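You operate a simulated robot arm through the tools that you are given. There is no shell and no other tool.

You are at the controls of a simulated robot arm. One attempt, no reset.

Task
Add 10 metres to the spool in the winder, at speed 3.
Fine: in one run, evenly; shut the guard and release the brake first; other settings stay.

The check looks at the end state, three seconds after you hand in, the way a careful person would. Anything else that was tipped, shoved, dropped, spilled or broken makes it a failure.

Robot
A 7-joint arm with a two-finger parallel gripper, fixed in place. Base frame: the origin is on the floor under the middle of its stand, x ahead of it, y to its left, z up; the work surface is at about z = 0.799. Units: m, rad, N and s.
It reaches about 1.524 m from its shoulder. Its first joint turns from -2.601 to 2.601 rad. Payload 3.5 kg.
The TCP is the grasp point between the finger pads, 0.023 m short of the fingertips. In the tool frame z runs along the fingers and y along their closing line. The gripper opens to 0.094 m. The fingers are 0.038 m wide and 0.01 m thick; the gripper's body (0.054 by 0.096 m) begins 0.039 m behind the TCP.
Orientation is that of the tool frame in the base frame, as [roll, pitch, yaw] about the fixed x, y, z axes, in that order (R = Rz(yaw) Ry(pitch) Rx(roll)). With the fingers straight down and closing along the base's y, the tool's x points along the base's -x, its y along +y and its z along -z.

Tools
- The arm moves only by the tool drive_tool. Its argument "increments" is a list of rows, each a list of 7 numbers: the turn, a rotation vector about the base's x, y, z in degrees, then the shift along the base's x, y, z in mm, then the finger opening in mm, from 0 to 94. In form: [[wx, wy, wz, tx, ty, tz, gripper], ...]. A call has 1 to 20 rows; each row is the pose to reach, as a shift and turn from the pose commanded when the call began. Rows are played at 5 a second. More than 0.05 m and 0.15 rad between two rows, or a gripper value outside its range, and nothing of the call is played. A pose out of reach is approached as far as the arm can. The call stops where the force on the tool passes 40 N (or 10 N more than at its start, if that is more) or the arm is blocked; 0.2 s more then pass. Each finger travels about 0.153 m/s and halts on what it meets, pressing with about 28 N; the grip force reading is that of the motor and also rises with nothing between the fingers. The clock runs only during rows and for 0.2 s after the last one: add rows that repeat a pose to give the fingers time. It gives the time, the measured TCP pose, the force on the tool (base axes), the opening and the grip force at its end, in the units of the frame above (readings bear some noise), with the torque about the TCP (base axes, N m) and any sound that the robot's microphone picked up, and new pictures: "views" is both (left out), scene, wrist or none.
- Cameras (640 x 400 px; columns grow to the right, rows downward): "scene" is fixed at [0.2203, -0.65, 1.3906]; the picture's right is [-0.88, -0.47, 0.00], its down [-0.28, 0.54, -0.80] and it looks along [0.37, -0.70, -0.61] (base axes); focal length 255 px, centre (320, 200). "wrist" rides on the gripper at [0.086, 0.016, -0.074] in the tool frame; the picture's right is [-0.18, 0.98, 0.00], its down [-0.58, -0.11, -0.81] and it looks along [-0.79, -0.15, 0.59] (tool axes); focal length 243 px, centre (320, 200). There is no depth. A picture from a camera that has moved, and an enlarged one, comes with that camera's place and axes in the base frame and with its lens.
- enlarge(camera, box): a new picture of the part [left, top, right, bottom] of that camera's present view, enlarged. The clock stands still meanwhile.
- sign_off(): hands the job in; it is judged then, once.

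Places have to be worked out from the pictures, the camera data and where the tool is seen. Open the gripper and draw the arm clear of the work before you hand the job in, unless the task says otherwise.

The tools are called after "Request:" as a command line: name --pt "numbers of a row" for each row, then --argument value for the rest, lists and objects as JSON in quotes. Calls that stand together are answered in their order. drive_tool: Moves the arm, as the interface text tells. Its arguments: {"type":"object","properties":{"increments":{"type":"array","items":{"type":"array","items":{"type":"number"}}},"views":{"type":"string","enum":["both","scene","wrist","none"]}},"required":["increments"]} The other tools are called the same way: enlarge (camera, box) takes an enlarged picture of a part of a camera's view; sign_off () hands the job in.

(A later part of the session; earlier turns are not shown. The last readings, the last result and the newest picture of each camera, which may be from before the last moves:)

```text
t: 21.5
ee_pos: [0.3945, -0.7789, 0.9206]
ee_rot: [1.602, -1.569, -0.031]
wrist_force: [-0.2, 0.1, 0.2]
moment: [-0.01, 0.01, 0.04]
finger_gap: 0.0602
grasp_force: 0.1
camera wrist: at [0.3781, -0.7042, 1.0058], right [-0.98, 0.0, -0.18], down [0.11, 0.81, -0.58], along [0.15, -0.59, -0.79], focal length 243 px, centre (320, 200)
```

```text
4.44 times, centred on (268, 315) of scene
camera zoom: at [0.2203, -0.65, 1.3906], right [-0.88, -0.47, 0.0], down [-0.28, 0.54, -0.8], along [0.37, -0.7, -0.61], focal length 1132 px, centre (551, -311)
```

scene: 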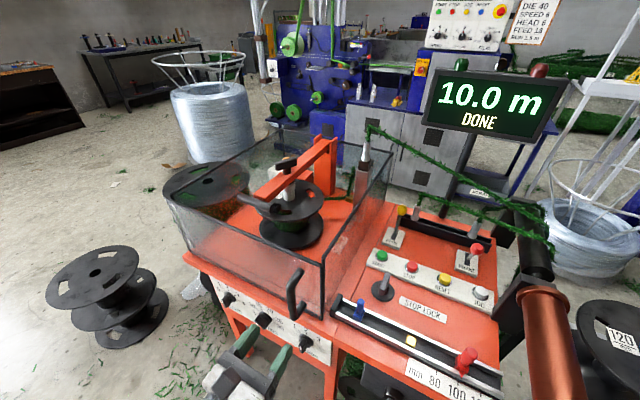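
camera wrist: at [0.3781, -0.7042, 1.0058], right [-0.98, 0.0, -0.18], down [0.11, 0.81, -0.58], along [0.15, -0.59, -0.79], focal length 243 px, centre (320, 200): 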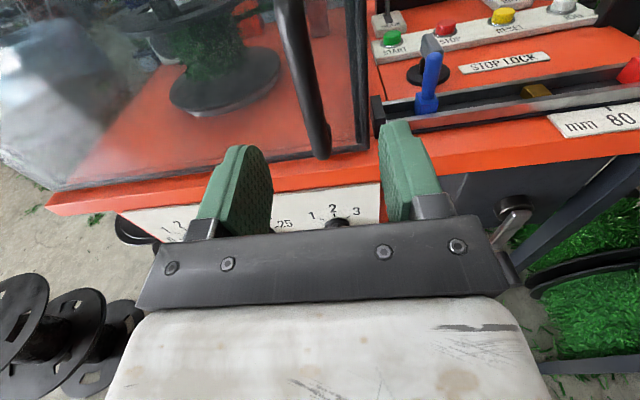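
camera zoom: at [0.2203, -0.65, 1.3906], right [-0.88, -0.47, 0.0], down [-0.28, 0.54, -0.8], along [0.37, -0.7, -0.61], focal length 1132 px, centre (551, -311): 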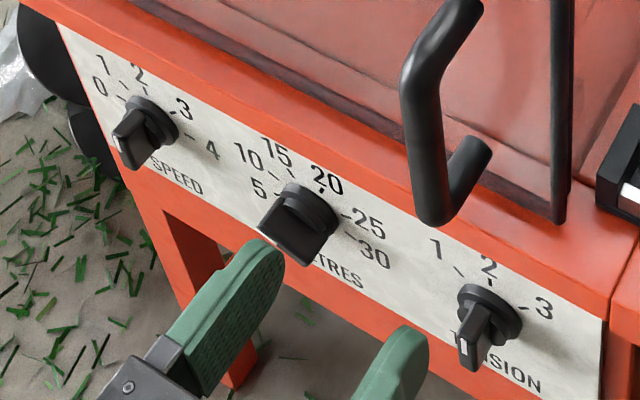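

That sticker is only a reflection; the guard is shut. Next I move the hand towards the SPEED knob (about x≈0.65 on the front panel) to get a close look and triangulate it.

Request:
drive_tool --pt "0 0 0 15 5 -6 60" --pt "0 0 0 40 10 -18 60" --pt "0 0 0 70 15 -32 60" --pt "0 0 0 100 20 -46 60" --pt "0 0 0 130 20 -60 60" --pt "0 0 0 160 20 -74 60" --pt "0 0 0 190 20 -88 60" --pt "0 0 0 220 20 -102 60" --pt "0 0 0 245 20 -115 60" --pt "0 0 0 255 20 -120 60" --pt "0 0 0 255 20 -120 60" --views "both"

```text
t: 23.9
ee_pos: [0.6492, -0.7574, 0.7983]
ee_rot: [-1.565, -1.571, 3.138]
wrist_force: [0.7, -0.3, -0.4]
moment: [-0.03, 0.06, -0.04]
finger_gap: 0.06
grasp_force: 0.0
camera wrist: at [0.6332, -0.6829, 0.8845], right [-0.98, 0.0, -0.18], down [0.11, 0.81, -0.58], along [0.15, -0.59, -0.79], focal length 243 px, centre (320, 200)
```

scene: 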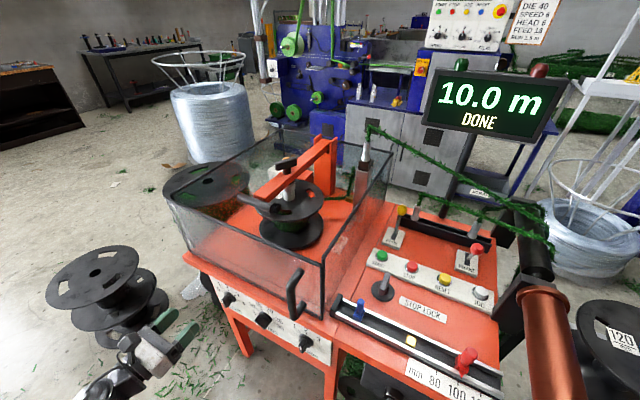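
wrist: 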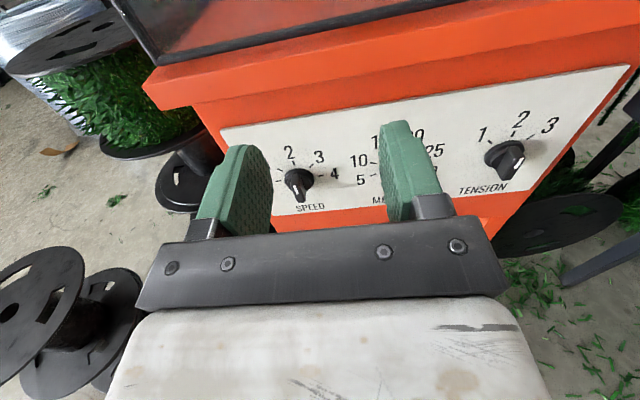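

Request:
enlarge --camera "wrist" --box '[260, 130, 356, 220]'

Request:
enlarge --camera "wrist" --box '[460, 95, 572, 200]'

Request:
enlarge --camera "scene" --box '[204, 276, 268, 316]'

```text
4.44 times, centred on (308, 175) of wrist
camera zoom: at [0.6332, -0.6829, 0.8845], right [-0.98, 0.0, -0.18], down [0.11, 0.81, -0.58], along [0.15, -0.59, -0.79], focal length 1078 px, centre (373, 311)
```

zoom: 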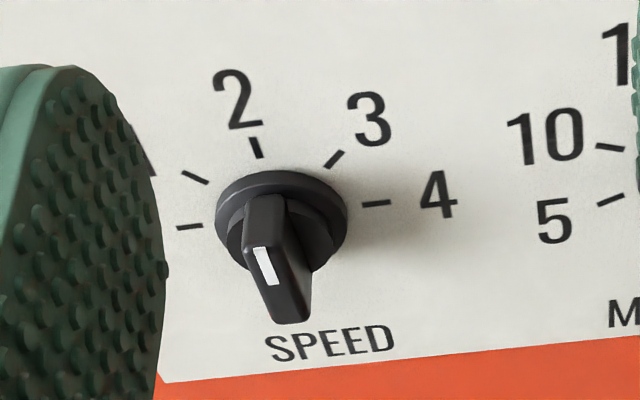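

```text
3.81 times, centred on (516, 148) of wrist
camera zoom: at [0.6332, -0.6829, 0.8845], right [-0.98, 0.0, -0.18], down [0.11, 0.81, -0.58], along [0.15, -0.59, -0.79], focal length 924 px, centre (-427, 400)
```

zoom: 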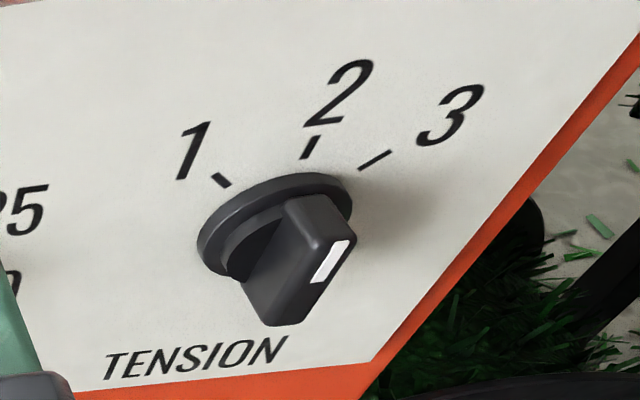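

```text
10.00 times, centred on (236, 296) of scene
camera zoom: at [0.2203, -0.65, 1.3906], right [-0.88, -0.47, 0.0], down [-0.28, 0.54, -0.8], along [0.37, -0.7, -0.61], focal length 2546 px, centre (1160, -760)
```

zoom: 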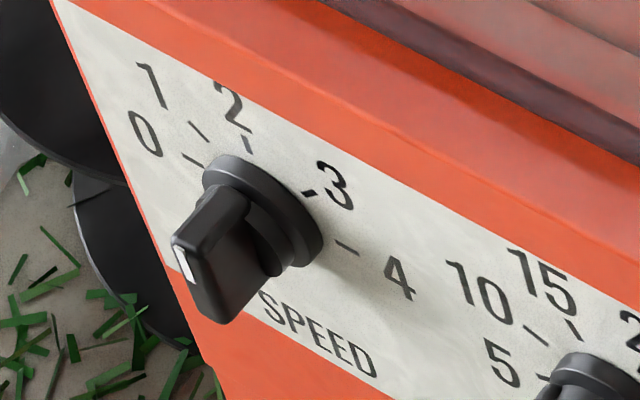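

SPEED points at 2. Triangulating the ticks puts the knob axis at about (0.716, z 0.611) on a panel at y≈−0.936, the bar's front face at y≈−0.903. I move to a pre-grasp pose in front of it.

Request:
drive_tool --pt "0 0 0 5 -2 -12 60" --pt "0 0 0 15 -6 -40 60" --pt "0 0 0 28 -10 -75 60" --pt "0 0 0 42 -14 -110 60" --pt "0 0 0 56 -20 -145 60" --pt "0 0 0 65 -24 -175 60" --pt "0 0 0 67 -26 -186 60" --pt "0 0 0 67 -26 -186 60" --views "both"

```text
t: 25.7
ee_pos: [0.7154, -0.7842, 0.6126]
ee_rot: [1.582, -1.568, -0.012]
wrist_force: [0.6, -1.1, 0.1]
moment: [-0.02, -0.02, -0.01]
finger_gap: 0.0598
grasp_force: 0.0
camera wrist: at [0.6994, -0.7101, 0.6983], right [-0.98, 0.0, -0.18], down [0.11, 0.81, -0.58], along [0.15, -0.59, -0.79], focal length 243 px, centre (320, 200)
```

scene: 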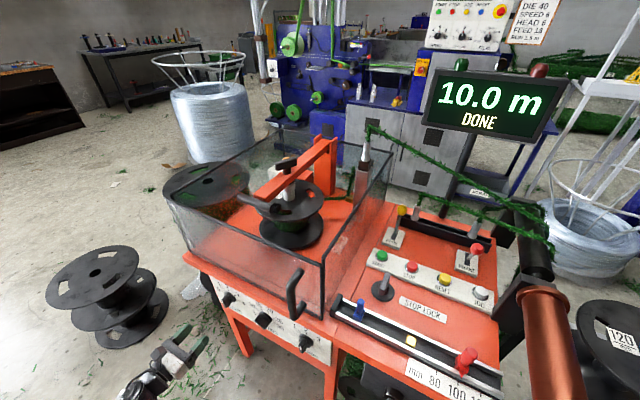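
wrist: 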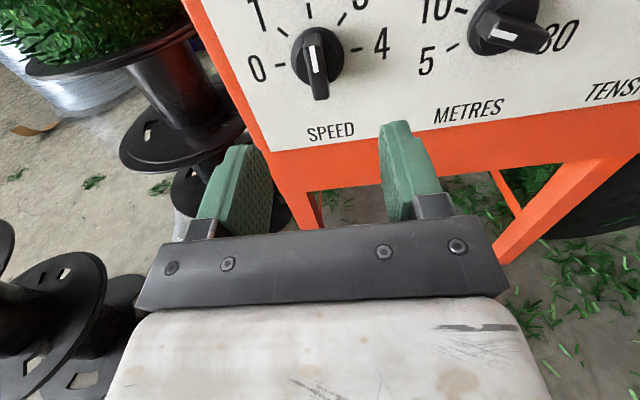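

The new view agrees: knob axis at about (0.718, 0.609). I advance until the fingertips flank the bar (TCP y≈−0.893), keeping 2 cm off the panel.

Request:
drive_tool --pt "0 0 0 2 -15 -2 60" --pt "0 0 0 2 -40 -2 60" --pt "0 0 0 2 -65 -2 60" --pt "0 0 0 2 -85 -2 60" --pt "0 0 0 2 -100 -2 60" --pt "0 0 0 2 -109 -2 60" --pt "0 0 0 2 -109 -2 60" --views "both"

Request:
enlarge --camera "wrist" --box '[200, 40, 440, 190]'

Request:
enlarge --camera "scene" --box '[180, 270, 308, 350]'

```text
t: 27.3
ee_pos: [0.7173, -0.8944, 0.6122]
ee_rot: [1.522, -1.569, 0.048]
wrist_force: [1.2, -0.9, -0.2]
moment: [0.0, 0.0, 0.0]
finger_gap: 0.0601
grasp_force: 0.1
camera wrist: at [0.7012, -0.8192, 0.697], right [-0.98, 0.0, -0.18], down [0.11, 0.81, -0.58], along [0.15, -0.59, -0.79], focal length 243 px, centre (320, 200)
```

scene: 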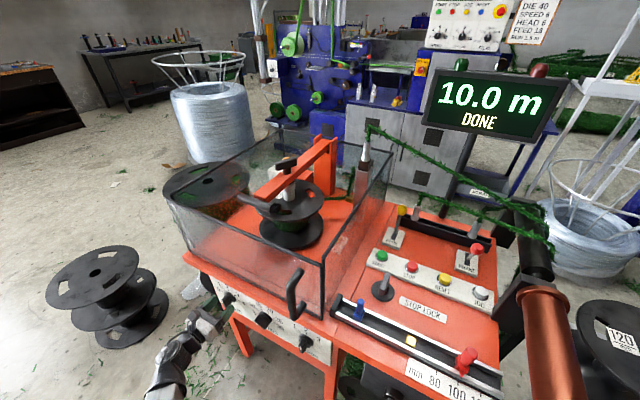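
wrist: 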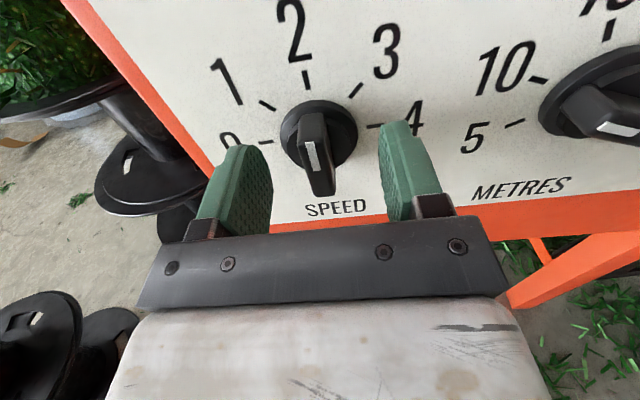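

```text
2.67 times, centred on (320, 115) of wrist
camera zoom: at [0.7012, -0.8192, 0.697], right [-0.98, 0.0, -0.18], down [0.11, 0.81, -0.58], along [0.15, -0.59, -0.79], focal length 647 px, centre (320, 427)
```

zoom: 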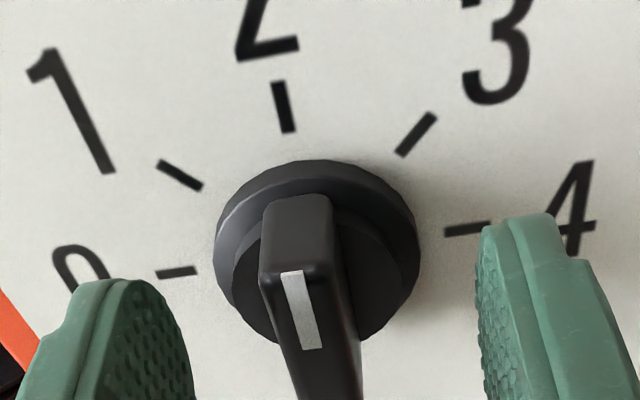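

```text
5.00 times, centred on (244, 310) of scene
camera zoom: at [0.2203, -0.65, 1.3906], right [-0.88, -0.47, 0.0], down [-0.28, 0.54, -0.8], along [0.37, -0.7, -0.61], focal length 1273 px, centre (700, -350)
```

zoom: 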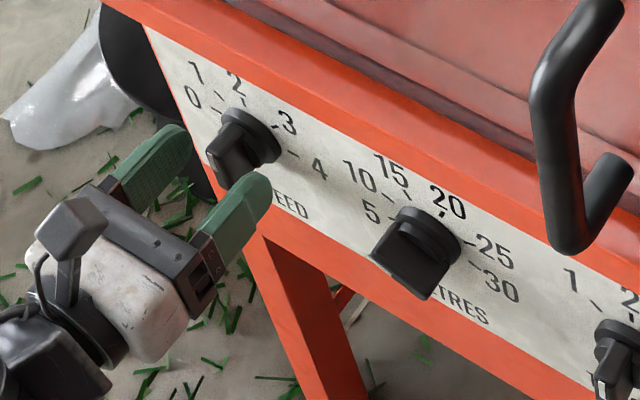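

The fingers flank the bar, centred within a few millimetres. I go 3 mm deeper and close on the bar.

Request:
drive_tool --pt "0 0 0 0.5 -3 -1 60" --pt "0 0 0 0.5 -3 -1 40" --pt "0 0 0 0.5 -3 -1 20" --pt "0 0 0 0.5 -3 -1 0" --pt "0 0 0 0.5 -3 -1 0" --pt "0 0 0 0.5 -3 -1 0" --views "both"

Request:
enlarge --camera "wrist" --box '[200, 40, 440, 190]'

```text
t: 28.7
ee_pos: [0.7203, -0.8961, 0.6115]
ee_rot: [1.63, -1.569, -0.054]
wrist_force: [23.2, -8.3, 4.5]
moment: [0.51, -0.21, 0.3]
finger_gap: 0.0148
grasp_force: 44.7
camera wrist: at [0.7036, -0.822, 0.696], right [-0.98, 0.0, -0.18], down [0.1, 0.81, -0.58], along [0.15, -0.59, -0.79], focal length 243 px, centre (320, 200)
```

scene: 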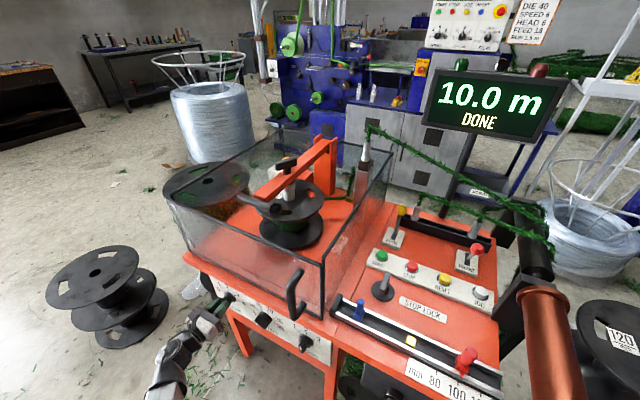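
wrist: 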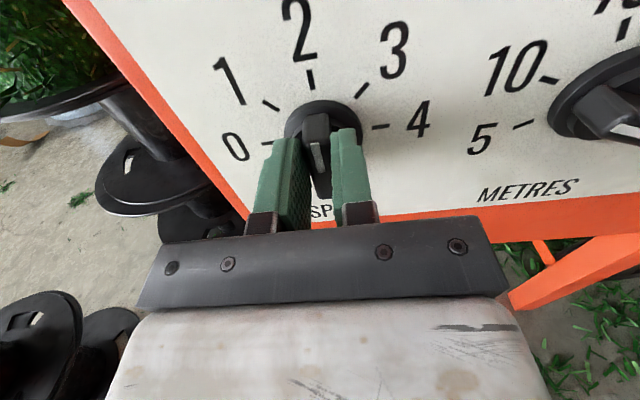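

```text
2.67 times, centred on (320, 115) of wrist
camera zoom: at [0.7036, -0.822, 0.696], right [-0.98, 0.0, -0.18], down [0.1, 0.81, -0.58], along [0.15, -0.59, -0.79], focal length 647 px, centre (320, 427)
```

zoom: 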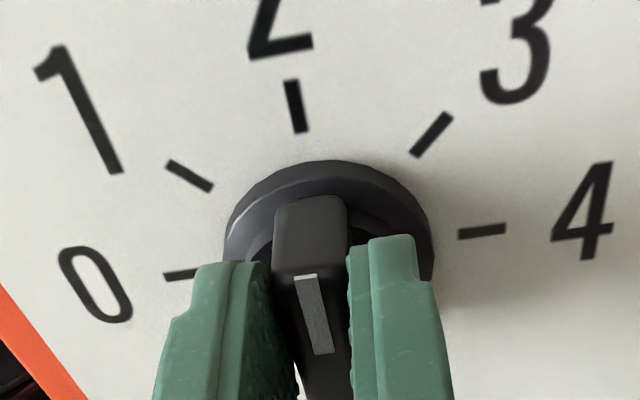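

The bar is gripped (14.8 mm), with a 23 N side force showing the knob is ~3–4 mm further in +x than my command. I shift to relieve it before turning.

Request:
drive_tool --pt "0 0 0 1.5 0 0 0" --pt "0 0 0 3 0 0 0" --pt "0 0 0 3 0 0 0" --views "none"

```text
t: 29.5
ee_pos: [0.7204, -0.8957, 0.6096]
ee_rot: [1.463, -1.567, 0.108]
wrist_force: [11.7, 0.0, 4.7]
moment: [0.53, -0.12, 0.32]
finger_gap: 0.0149
grasp_force: 45.0
```

Force halved; a further 3 mm should null it.

Request:
drive_tool --pt "0 0 0 1.5 0 0.5 0" --pt "0 0 0 2.5 0 1 0" --pt "0 0 0 2.5 0 1 0" --views "none"

```text
t: 30.3
ee_pos: [0.7204, -0.8963, 0.61]
ee_rot: [2.103, -1.569, -0.536]
wrist_force: [-11.8, 6.1, -11.1]
moment: [-1.23, 0.14, -0.11]
finger_gap: 0.0146
grasp_force: 45.4
```

Slight overshoot; I take back about 1.2 mm in x and 0.7 mm in z.

Request:
drive_tool --pt "0 0 0 -1.2 0 -0.7 0" --pt "0 0 0 -1.2 0 -0.7 0" --views "none"

```text
t: 30.9
ee_pos: [0.7203, -0.8952, 0.6108]
ee_rot: [2.489, -1.571, -0.919]
wrist_force: [-17.1, 7.7, -10.2]
moment: [0.49, 0.11, -0.29]
finger_gap: 0.015
grasp_force: 45.0
```

Measured TCP x stays at 0.7204 (the bar's true centre), so I set the command to that and let it settle.

Request:
drive_tool --pt "0 0 0 -2.4 0 0.5 0" --pt "0 0 0 -2.4 0 0.5 0" --pt "0 0 0 -2.4 0 0.5 0" --pt "0 0 0 -2.4 0 0.5 0" --pt "0 0 0 -2.4 0 0.5 0" --views "none"

```text
t: 32.1
ee_pos: [0.7194, -0.8951, 0.6096]
ee_rot: [2.19, -1.569, -0.617]
wrist_force: [-0.4, -3.5, -15.7]
moment: [0.53, 0.01, -0.07]
finger_gap: 0.0148
grasp_force: 44.9
```

The side force is nulled. Now I turn the knob 45° clockwise as seen from the front (rotation −45° about base y) in 5° rows.

Request:
drive_tool --pt "0 -3 0 0 0 -1 0" --pt "0 -8 0 0 0 -1 0" --pt "0 -13 0 0 0 -1 0" --pt "0 -18 0 0 0 -1 0" --pt "0 -23 0 0 0 -1 0" --pt "0 -28 0 0 0 -1 0" --pt "0 -33 0 0 0 -1 0" --pt "0 -38 0 0 0 -1 0" --pt "0 -42 0 0 0 -1 0" --pt "0 -45 0 0 0 -1 0" --pt "0 -45 0 0 0 -1 0" --pt "0 -45 0 0 0 -1 0" --views "both"

Request:
enlarge --camera "wrist" --box '[200, 40, 440, 190]'

Request:
enlarge --camera "scene" --box '[180, 270, 308, 350]'

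```text
t: 33.5
ee_pos: [0.7159, -0.8956, 0.6086]
ee_rot: [-1.574, -1.12, 3.139]
wrist_force: [-8.3, -2.6, -4.1]
moment: [0.43, 0.08, 0.56]
finger_gap: 0.0151
grasp_force: 45.0
stopped in row 6: the force on the tool passed its limit at 42 N (the readings are from after the stop); the commanded pose is now the measured one
camera wrist: at [0.6642, -0.8217, 0.6796], right [-0.8, 0.01, -0.59], down [0.36, 0.8, -0.47], along [0.47, -0.59, -0.65], focal length 243 px, centre (320, 200)
```

scene: 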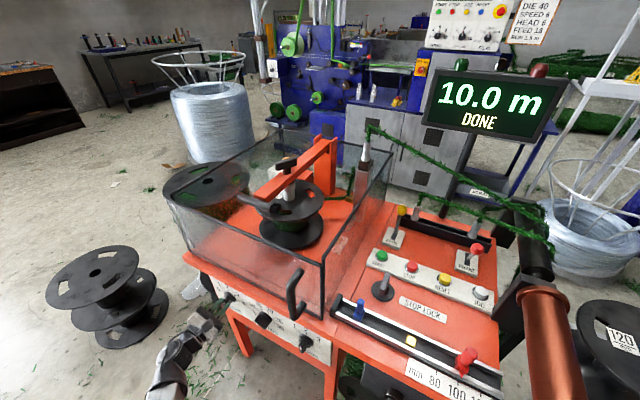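
wrist: 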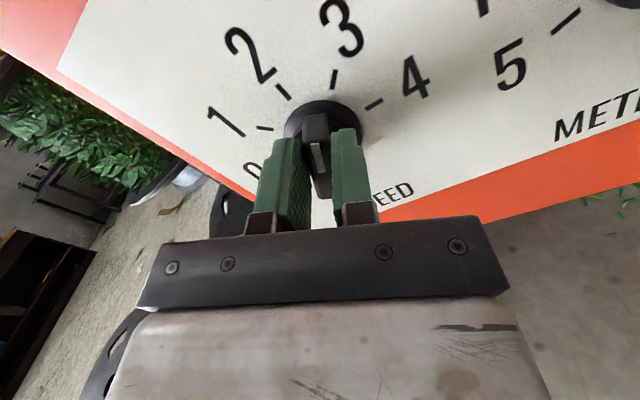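

```text
2.67 times, centred on (320, 115) of wrist
camera zoom: at [0.6642, -0.8217, 0.6796], right [-0.8, 0.01, -0.59], down [0.36, 0.8, -0.47], along [0.47, -0.59, -0.65], focal length 647 px, centre (320, 427)
```

zoom: 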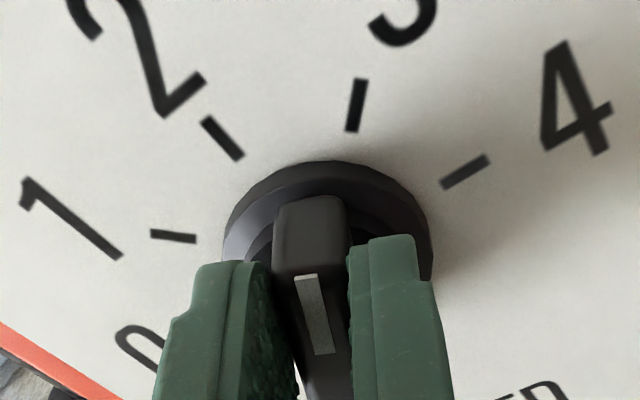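

```text
5.00 times, centred on (244, 310) of scene
camera zoom: at [0.2203, -0.65, 1.3906], right [-0.88, -0.47, 0.0], down [-0.28, 0.54, -0.8], along [0.37, -0.7, -0.61], focal length 1273 px, centre (700, -350)
```

zoom: 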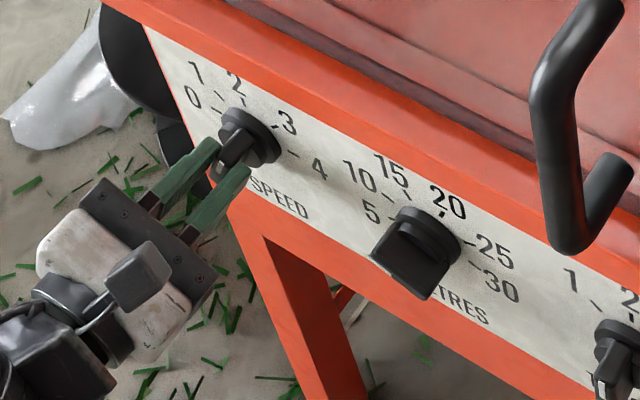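

The knob has followed to ~26° and the hand was nudged 4 mm in −x, showing the axis is ~1 cm below my grip point (≈(0.7205, 0.600)). I turn the remaining ~19° along that arc.

Request:
drive_tool --pt "0 -3 0 -0.4 0 -0.2 0" --pt "0 -7 0 -0.9 0 -0.6 0" --pt "0 -11 0 -1.4 0 -1.0 0" --pt "0 -15 0 -2.0 0 -1.4 0" --pt "0 -19.2 0 -2.5 0 -1.9 0" --pt "0 -19.2 0 -2.5 0 -1.9 0" --views "both"

Request:
enlarge --camera "wrist" --box '[200, 40, 440, 190]'

Request:
enlarge --camera "scene" --box '[180, 270, 308, 350]'

```text
t: 34.9
ee_pos: [0.7127, -0.8966, 0.607]
ee_rot: [-1.573, -0.787, 3.138]
wrist_force: [-19.5, -6.1, -5.5]
moment: [0.82, 0.18, 0.74]
finger_gap: 0.0147
grasp_force: 44.7
camera wrist: at [0.6411, -0.8216, 0.6566], right [-0.56, 0.01, -0.83], down [0.49, 0.8, -0.33], along [0.66, -0.59, -0.46], focal length 243 px, centre (320, 200)
```

scene: 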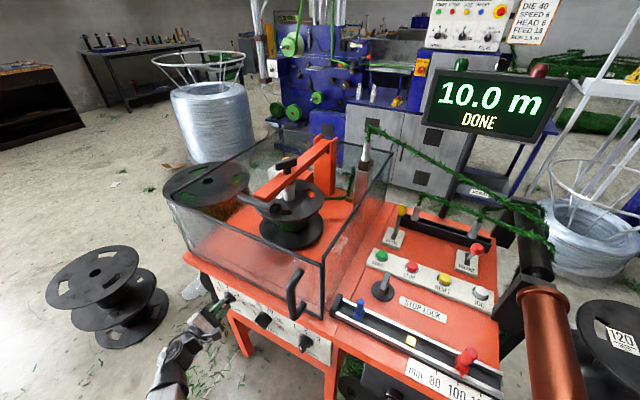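
wrist: 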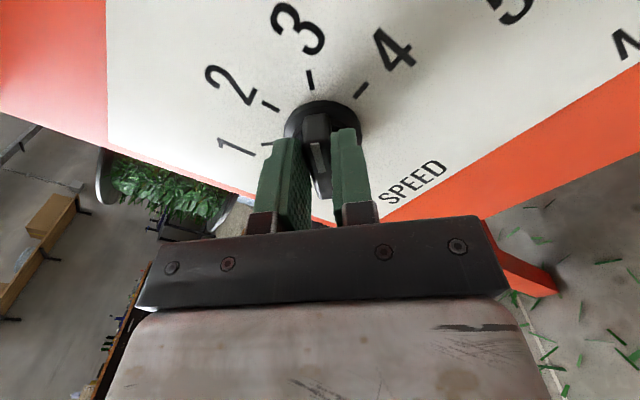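

```text
2.67 times, centred on (320, 115) of wrist
camera zoom: at [0.6411, -0.8216, 0.6566], right [-0.56, 0.01, -0.83], down [0.49, 0.8, -0.33], along [0.66, -0.59, -0.46], focal length 647 px, centre (320, 427)
```

zoom: 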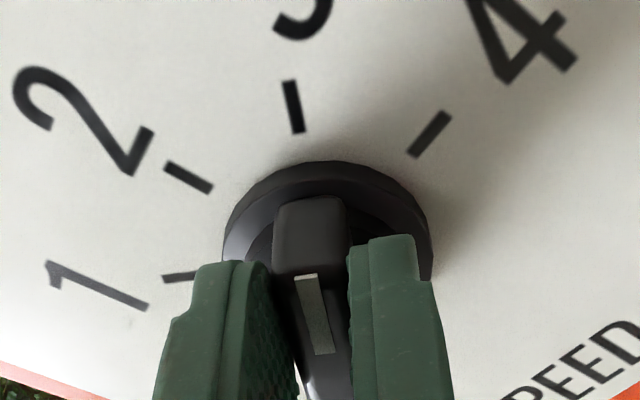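

```text
5.00 times, centred on (244, 310) of scene
camera zoom: at [0.2203, -0.65, 1.3906], right [-0.88, -0.47, 0.0], down [-0.28, 0.54, -0.8], along [0.37, -0.7, -0.61], focal length 1273 px, centre (700, -350)
```

zoom: 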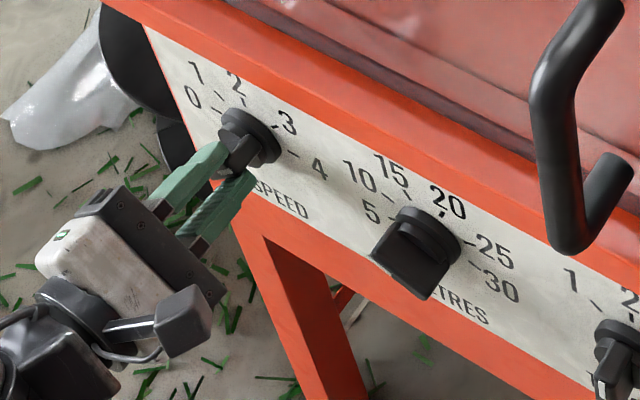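

The "3" tick now sits exactly where the "2" tick was relative to the bar, so SPEED is at 3. I open the fingers and retreat straight back in +y.

Request:
drive_tool --pt "0 0 0 0 0 0 20" --pt "0 0 0 0 0 0 45" --pt "0 0 0 0 0 0 50" --pt "0 0 0 0 15 0 50" --pt "0 0 0 0 40 0 50" --pt "0 0 0 0 70 0 50" --pt "0 0 0 0 100 0 50" --pt "0 0 0 0 120 0 50" --pt "0 0 0 0 120 0 50" --views "both"

Request:
enlarge --camera "scene" --box '[180, 270, 340, 370]'

Request:
enlarge --camera "wrist" --box '[240, 0, 400, 100]'

```text
t: 36.9
ee_pos: [0.7147, -0.7767, 0.6055]
ee_rot: [-1.575, -0.787, -3.141]
wrist_force: [-0.6, -0.1, -0.3]
moment: [0.0, 0.01, -0.01]
finger_gap: 0.05
grasp_force: 0.0
camera wrist: at [0.6423, -0.7019, 0.6559], right [-0.57, 0.0, -0.82], down [0.49, 0.8, -0.33], along [0.66, -0.59, -0.46], focal length 243 px, centre (320, 200)
```

scene: 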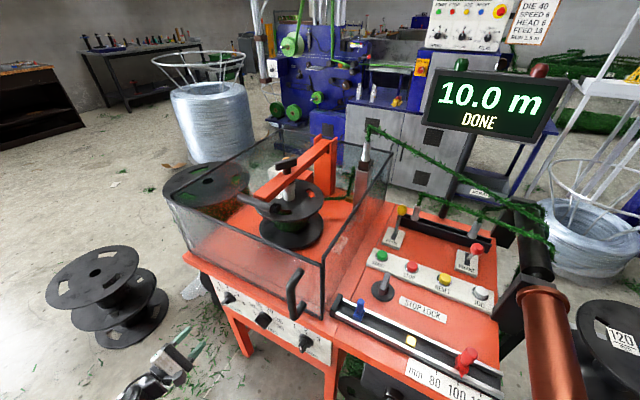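
wrist: 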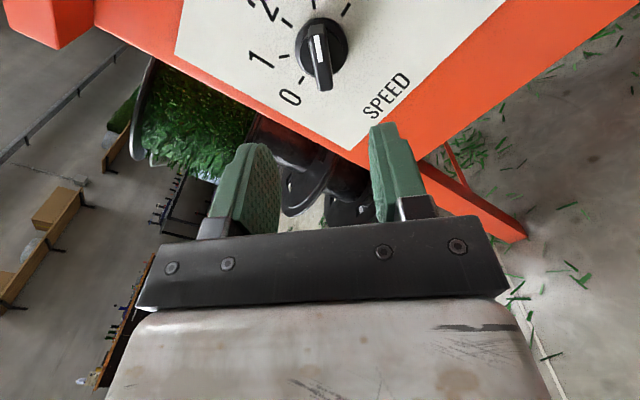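

```text
4.00 times, centred on (260, 320) of scene
camera zoom: at [0.2203, -0.65, 1.3906], right [-0.88, -0.47, 0.0], down [-0.28, 0.54, -0.8], along [0.37, -0.7, -0.61], focal length 1018 px, centre (560, -280)
```

zoom: 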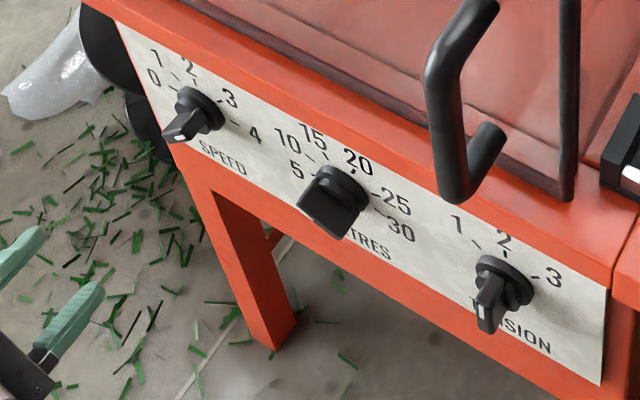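

```text
4.00 times, centred on (320, 50) of wrist
camera zoom: at [0.6423, -0.7019, 0.6559], right [-0.57, 0.0, -0.82], down [0.49, 0.8, -0.33], along [0.66, -0.59, -0.46], focal length 970 px, centre (320, 800)
```

zoom: 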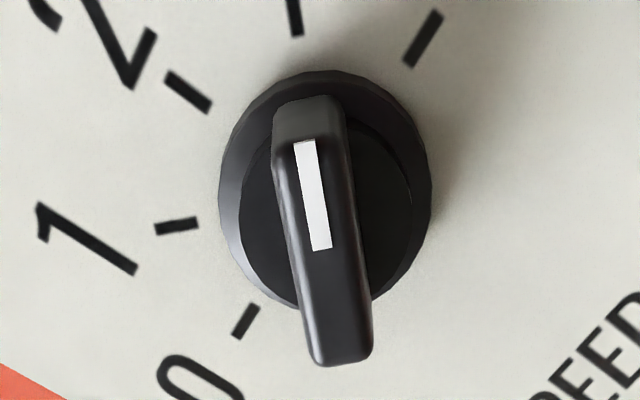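

SPEED reads 3. I'll rotate the hand back upright and pass in front of the METRES and TENSION knobs to confirm their readings.

Request:
drive_tool --pt "0 5 0 -10 2 4 50" --pt "0 10 0 -22 4 8 50" --pt "0 15 0 -35 6 12 50" --pt "0 20 0 -48 6 17 50" --pt "0 25 0 -62 6 22 50" --pt "0 30 0 -76 6 28 50" --pt "0 35 0 -92 6 34 50" --pt "0 40 0 -108 6 40 50" --pt "0 45 0 -120 6 45 50" --pt "0 45 0 -120 6 45 50" --views "wrist"

Request:
enlarge --camera "wrist" --box '[200, 0, 560, 225]'

```text
t: 39.1
ee_pos: [0.5939, -0.7705, 0.6536]
ee_rot: [0.953, -1.57, 0.612]
wrist_force: [-0.4, -0.6, 0.4]
moment: [0.01, 0.0, -0.03]
finger_gap: 0.0502
grasp_force: 0.1
camera wrist: at [0.579, -0.6957, 0.739], right [-0.98, 0.0, -0.18], down [0.11, 0.81, -0.58], along [0.14, -0.59, -0.79], focal length 243 px, centre (320, 200)
```

wrist: 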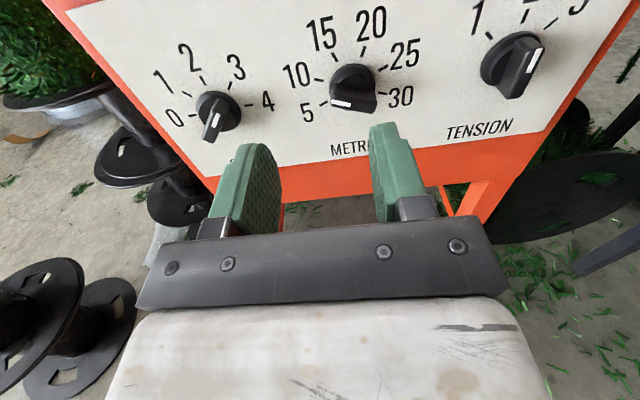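

```text
1.78 times, centred on (380, 112) of wrist
camera zoom: at [0.579, -0.6957, 0.739], right [-0.98, 0.0, -0.18], down [0.11, 0.81, -0.58], along [0.14, -0.59, -0.79], focal length 431 px, centre (213, 356)
```

zoom: 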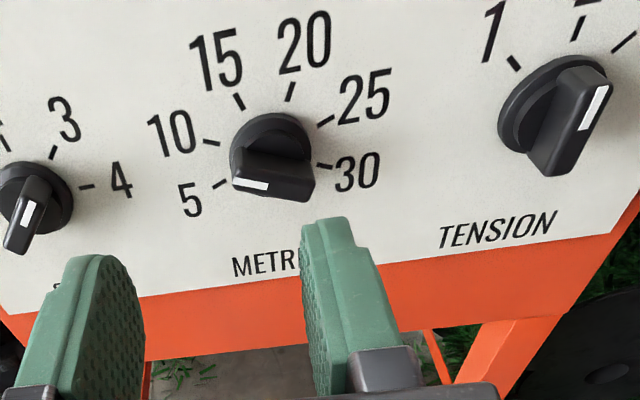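

METRES points at 10 (leave it) and TENSION stays. Now I retreat, rise above the table and move over the control area with a 20° downward tilt to locate the brake lever, buttons and strand.

Request:
drive_tool --pt "0 0 0 0 15 10 50" --pt "0 0 0 0 30 35 50" --pt "0 0 0 0 40 70 50" --pt "0 0 0 0 40 110 50" --pt "0 0 0 0 40 150 50" --pt "0 0 0 0 40 190 50" --pt "0 0 0 -20 40 228 40" --pt "0 0 0 -45 40 265 30" --pt "2 0 0 -75 40 300 20" --pt "4 0 0 -108 35 335 10" --pt "6 0 0 -142 25 365 0" --pt "8 0 0 -178 10 393 0" --pt "10 0 0 -215 -8 415 0" --pt "12 0 0 -252 -28 430 0" --pt "14 0 0 -288 -50 440 0" --pt "16 0 0 -322 -72 446 0" --pt "18 0 0 -352 -92 446 0" --pt "20 0 0 -374 -110 446 0" --pt "20 0 0 -374 -110 446 0" --views "both"

```text
t: 43.1
ee_pos: [0.2193, -0.8795, 1.0993]
ee_rot: [3.135, -1.223, -1.568]
wrist_force: [-0.3, -0.1, 0.0]
moment: [0.0, 0.04, -0.01]
finger_gap: 0.0
grasp_force: 28.0
camera wrist: at [0.2036, -0.8397, 1.2045], right [-0.98, 0.07, -0.17], down [0.11, 0.96, -0.27], along [0.14, -0.29, -0.95], focal length 243 px, centre (320, 200)
```

scene: 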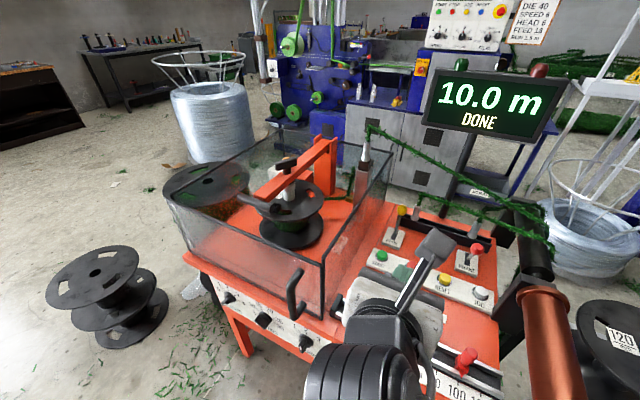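
wrist: 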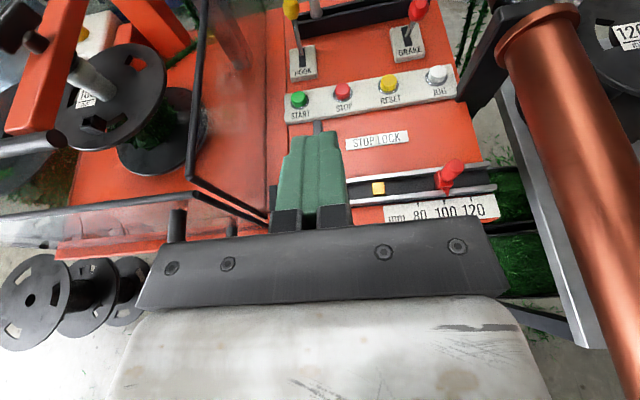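

I have an overhead view of the control panel. I enlarge the stop rail, brake lever and button row.

Request:
enlarge --camera "wrist" --box '[360, 150, 504, 240]'

Request:
enlarge --camera "wrist" --box '[270, 0, 462, 120]'

Request:
enlarge --camera "scene" --box '[340, 180, 560, 318]'

```text
4.44 times, centred on (432, 195) of wrist
camera zoom: at [0.2036, -0.8397, 1.2045], right [-0.98, 0.07, -0.17], down [0.11, 0.96, -0.27], along [0.14, -0.29, -0.95], focal length 1078 px, centre (-178, 222)
```

zoom: 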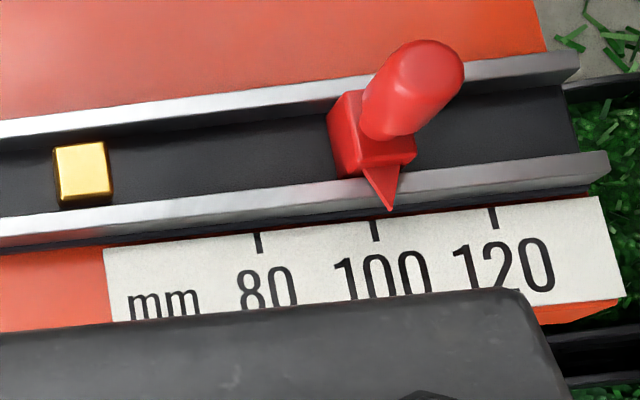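

```text
3.33 times, centred on (366, 60) of wrist
camera zoom: at [0.2036, -0.8397, 1.2045], right [-0.98, 0.07, -0.17], down [0.11, 0.96, -0.27], along [0.14, -0.29, -0.95], focal length 809 px, centre (167, 667)
```

zoom: 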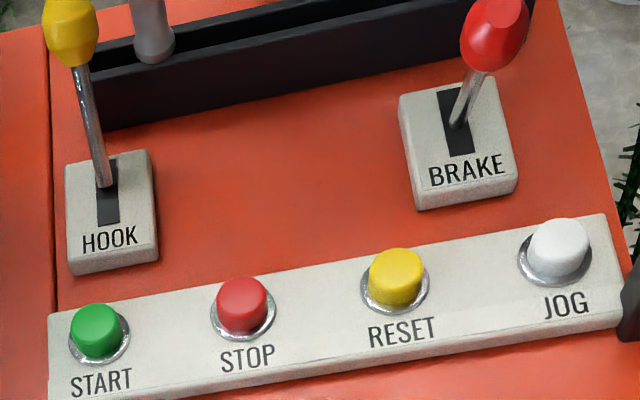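

```text
2.90 times, centred on (450, 249) of scene
camera zoom: at [0.2203, -0.65, 1.3906], right [-0.88, -0.47, 0.0], down [-0.28, 0.54, -0.8], along [0.37, -0.7, -0.61], focal length 738 px, centre (-57, 58)
```

zoom: 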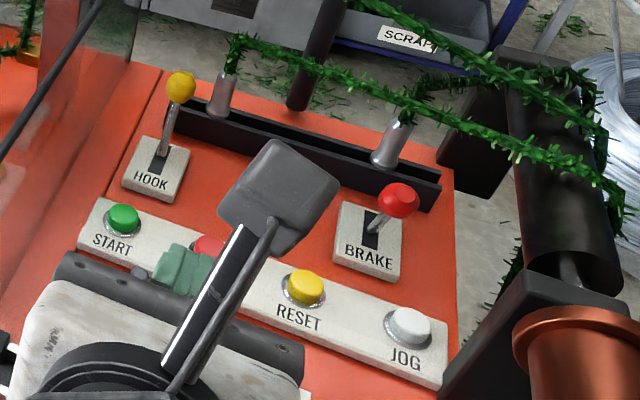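

The pointer agrees with 100 once parallax is allowed for. The brake ball is at about (0.069, −1.247, 0.880) leaning +y, but the strand and roller (x≈−0.03, z≈0.94) are close by; I need another view to place the strands before approaching.

Request:
drive_tool --pt "-5 0 0 -15 0 10 0" --pt "-10 0 0 -35 0 15 0" --pt "-15 0 0 -55 0 20 0" --pt "-20 0 0 -70 0 20 0" --pt "-20 0 0 -70 0 20 0" --views "both"

Request:
enlarge --camera "wrist" --box '[280, 0, 600, 200]'

Request:
enlarge --camera "scene" --box '[400, 170, 592, 290]'

```text
t: 44.3
ee_pos: [0.1508, -0.8804, 1.1185]
ee_rot: [0.124, -1.57, 1.44]
wrist_force: [0.8, 0.2, 0.0]
moment: [0.05, 0.0, 0.01]
finger_gap: 0.0001
grasp_force: 28.1
camera wrist: at [0.1343, -0.8055, 1.2047], right [-0.98, 0.0, -0.18], down [0.11, 0.8, -0.58], along [0.15, -0.59, -0.79], focal length 243 px, centre (320, 200)
```

scene: 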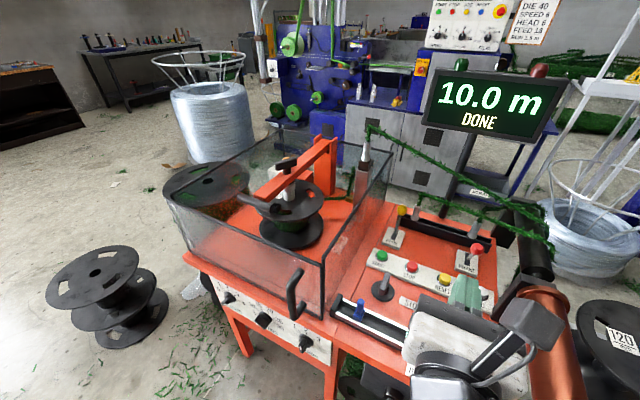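
wrist: 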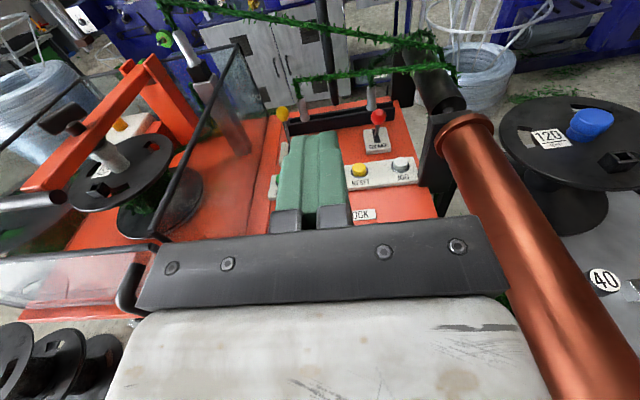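

```text
2.00 times, centred on (440, 100) of wrist
camera zoom: at [0.1343, -0.8055, 1.2047], right [-0.98, 0.0, -0.18], down [0.11, 0.8, -0.58], along [0.15, -0.59, -0.79], focal length 485 px, centre (80, 400)
```

zoom: 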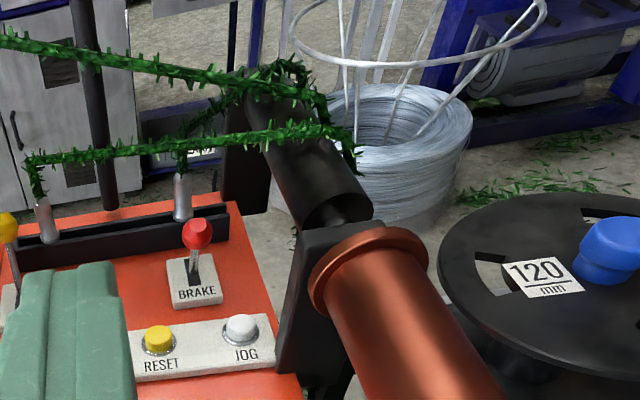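

```text
3.33 times, centred on (496, 230) of scene
camera zoom: at [0.2203, -0.65, 1.3906], right [-0.88, -0.47, 0.0], down [-0.28, 0.54, -0.8], along [0.37, -0.7, -0.61], focal length 849 px, centre (-267, 100)
```

zoom: 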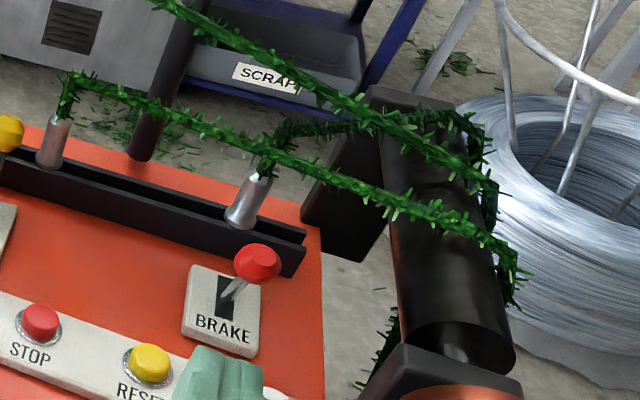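

The strands cross behind the brake (lower one ≈ y −1.36, z 0.92) and the copper roller's inner side is at x≈0.0, z≈0.97. So I'll approach the brake from the +x side: hand azimuth turned 40° and tilted 50° down, which keeps hand and forearm clear of the roller. First I re-orient at a safe height.

Request:
drive_tool --pt "5.3 -1.9 -4.2 4 -10 4 10" --pt "10.6 -3.9 -8.3 8 -28 8 20" --pt "16.0 -5.8 -12.5 12 -46 12 30" --pt "21.3 -7.7 -16.6 15 -62 12 40" --pt "26.6 -9.7 -20.8 17 -78 12 50" --pt "31.9 -11.6 -24.9 19 -94 12 60" --pt "37.3 -13.5 -29.1 19 -110 12 64" --pt "42.6 -15.5 -33.2 19 -126 12 64" --pt "47.9 -17.4 -37.4 19 -140 12 64" --pt "47.9 -17.4 -37.4 19 -140 12 64" --views "both"

```text
t: 46.5
ee_pos: [0.1696, -1.0204, 1.1305]
ee_rot: [3.136, -0.699, -2.269]
wrist_force: [0.2, 0.0, -0.3]
moment: [-0.01, 0.01, 0.01]
finger_gap: 0.0641
grasp_force: 0.0
camera wrist: at [0.1455, -1.0237, 1.2423], right [-0.66, 0.74, -0.11], down [0.71, 0.66, 0.24], along [0.26, 0.08, -0.96], focal length 243 px, centre (320, 200)
```

scene: 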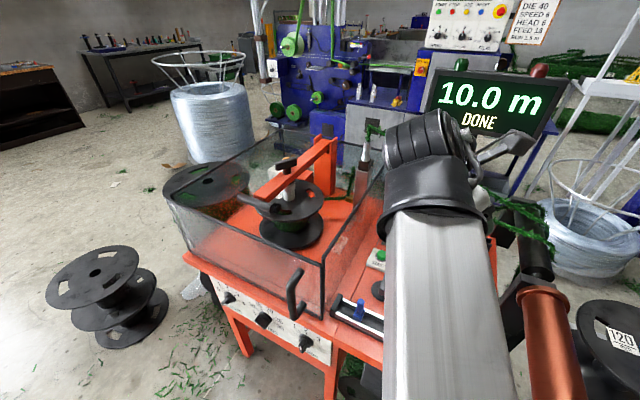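
wrist: 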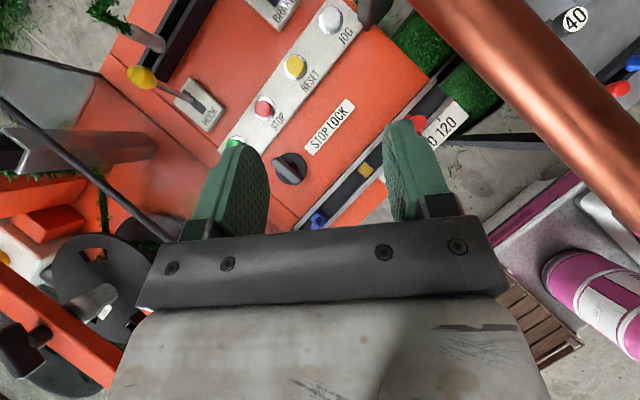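

The posture is good: forearm well clear of the roller. I move above the brake lever at z≈1.02 and look down at it.

Request:
drive_tool --pt "0 0 0 -8 -18 -8 64" --pt "0 0 0 -22 -46 -22 64" --pt "0 0 0 -36 -76 -36 64" --pt "0 0 0 -50 -106 -50 64" --pt "0 0 0 -64 -136 -64 64" --pt "0 0 0 -78 -166 -78 64" --pt "0 0 0 -90 -194 -92 64" --pt "0 0 0 -100 -214 -105 64" --pt "0 0 0 -100 -214 -105 64" --views "both"

```text
t: 48.5
ee_pos: [0.0708, -1.2351, 1.0259]
ee_rot: [3.136, -0.698, -2.267]
wrist_force: [0.5, 0.4, -0.3]
moment: [0.0, 0.01, 0.0]
finger_gap: 0.0641
grasp_force: 0.1
camera wrist: at [0.0468, -1.2376, 1.1383], right [-0.66, 0.74, -0.11], down [0.71, 0.67, 0.24], along [0.26, 0.08, -0.96], focal length 243 px, centre (320, 200)
```

scene: 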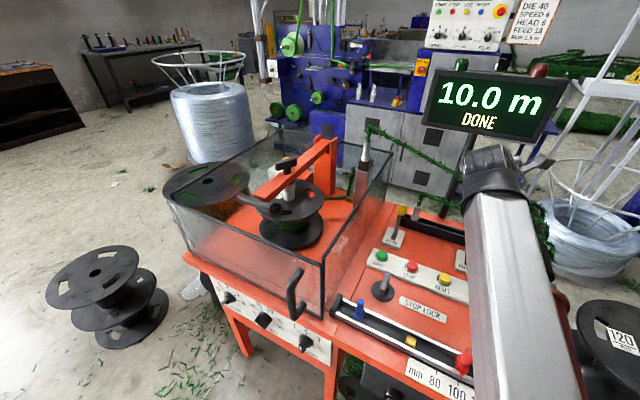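
wrist: 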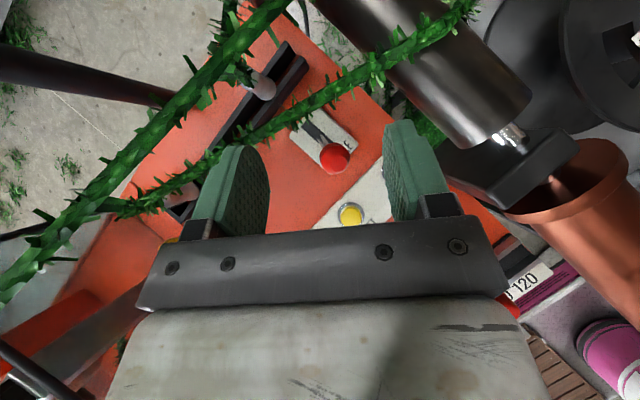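

The strands do pass over the brake (lower one ≈(0.07, −1.29, 0.95)), so I'll push the ball from behind with the fingertips, keeping everything at y > −1.28 under/behind them: tilt reduced to 25°, azimuth 35°, fingers 20 mm apart so the ball nests between the tips. I move to a standoff first.

Request:
drive_tool --pt "-3.97 3.05 0.98 10 20 0 50" --pt "-7.94 6.09 1.96 20 40 0 35" --pt "-11.9 9.14 2.95 30 55 -5 20" --pt "-15.87 12.18 3.93 38 62 -15 20" --pt "-19.84 15.23 4.91 42 62 -35 20" --pt "-19.84 15.23 4.91 42 62 -65 20" --pt "-19.84 15.23 4.91 42 61 -95 20" --pt "-19.84 15.23 4.91 42 61 -108 20" --pt "-19.84 15.23 4.91 42 61 -108 20" --views "both"

Request:
enlarge --camera "wrist" --box '[200, 0, 480, 175]'

Request:
enlarge --camera "scene" --box '[368, 140, 592, 280]'

```text
t: 50.5
ee_pos: [0.1118, -1.1722, 0.9173]
ee_rot: [3.135, -1.136, -2.179]
wrist_force: [-0.3, 0.0, -0.2]
moment: [-0.02, -0.02, 0.01]
finger_gap: 0.02
grasp_force: 0.0
camera wrist: at [0.1166, -1.138, 1.0274], right [-0.76, 0.63, -0.16], down [0.65, 0.73, -0.19], along [0.0, -0.25, -0.97], focal length 243 px, centre (320, 200)
```

scene: 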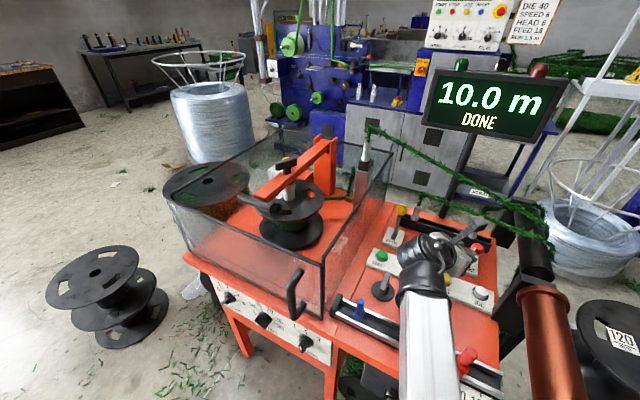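
wrist: 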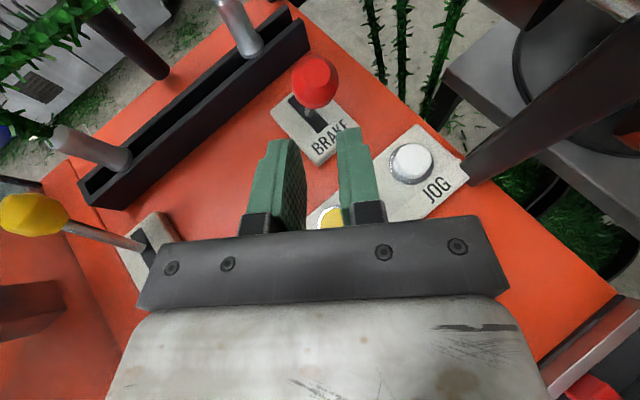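

```text
2.29 times, centred on (340, 88) of wrist
camera zoom: at [0.1166, -1.138, 1.0274], right [-0.76, 0.63, -0.16], down [0.65, 0.73, -0.19], along [0.0, -0.25, -0.97], focal length 555 px, centre (274, 457)
```

zoom: 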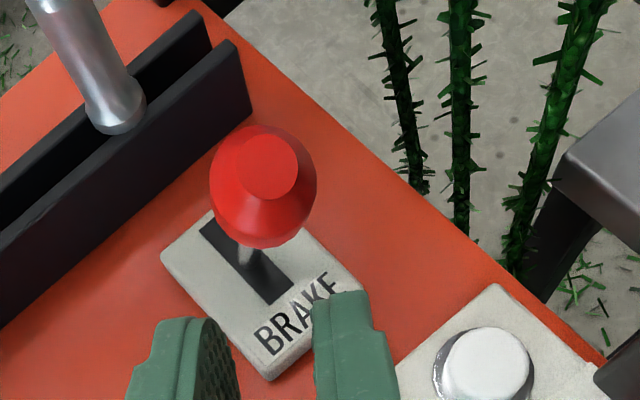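

```text
2.86 times, centred on (480, 210) of scene
camera zoom: at [0.2203, -0.65, 1.3906], right [-0.88, -0.47, 0.0], down [-0.28, 0.54, -0.8], along [0.37, -0.7, -0.61], focal length 727 px, centre (-137, 171)
```

zoom: 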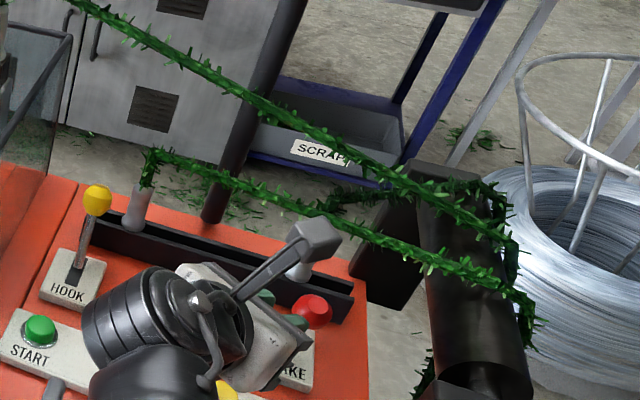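

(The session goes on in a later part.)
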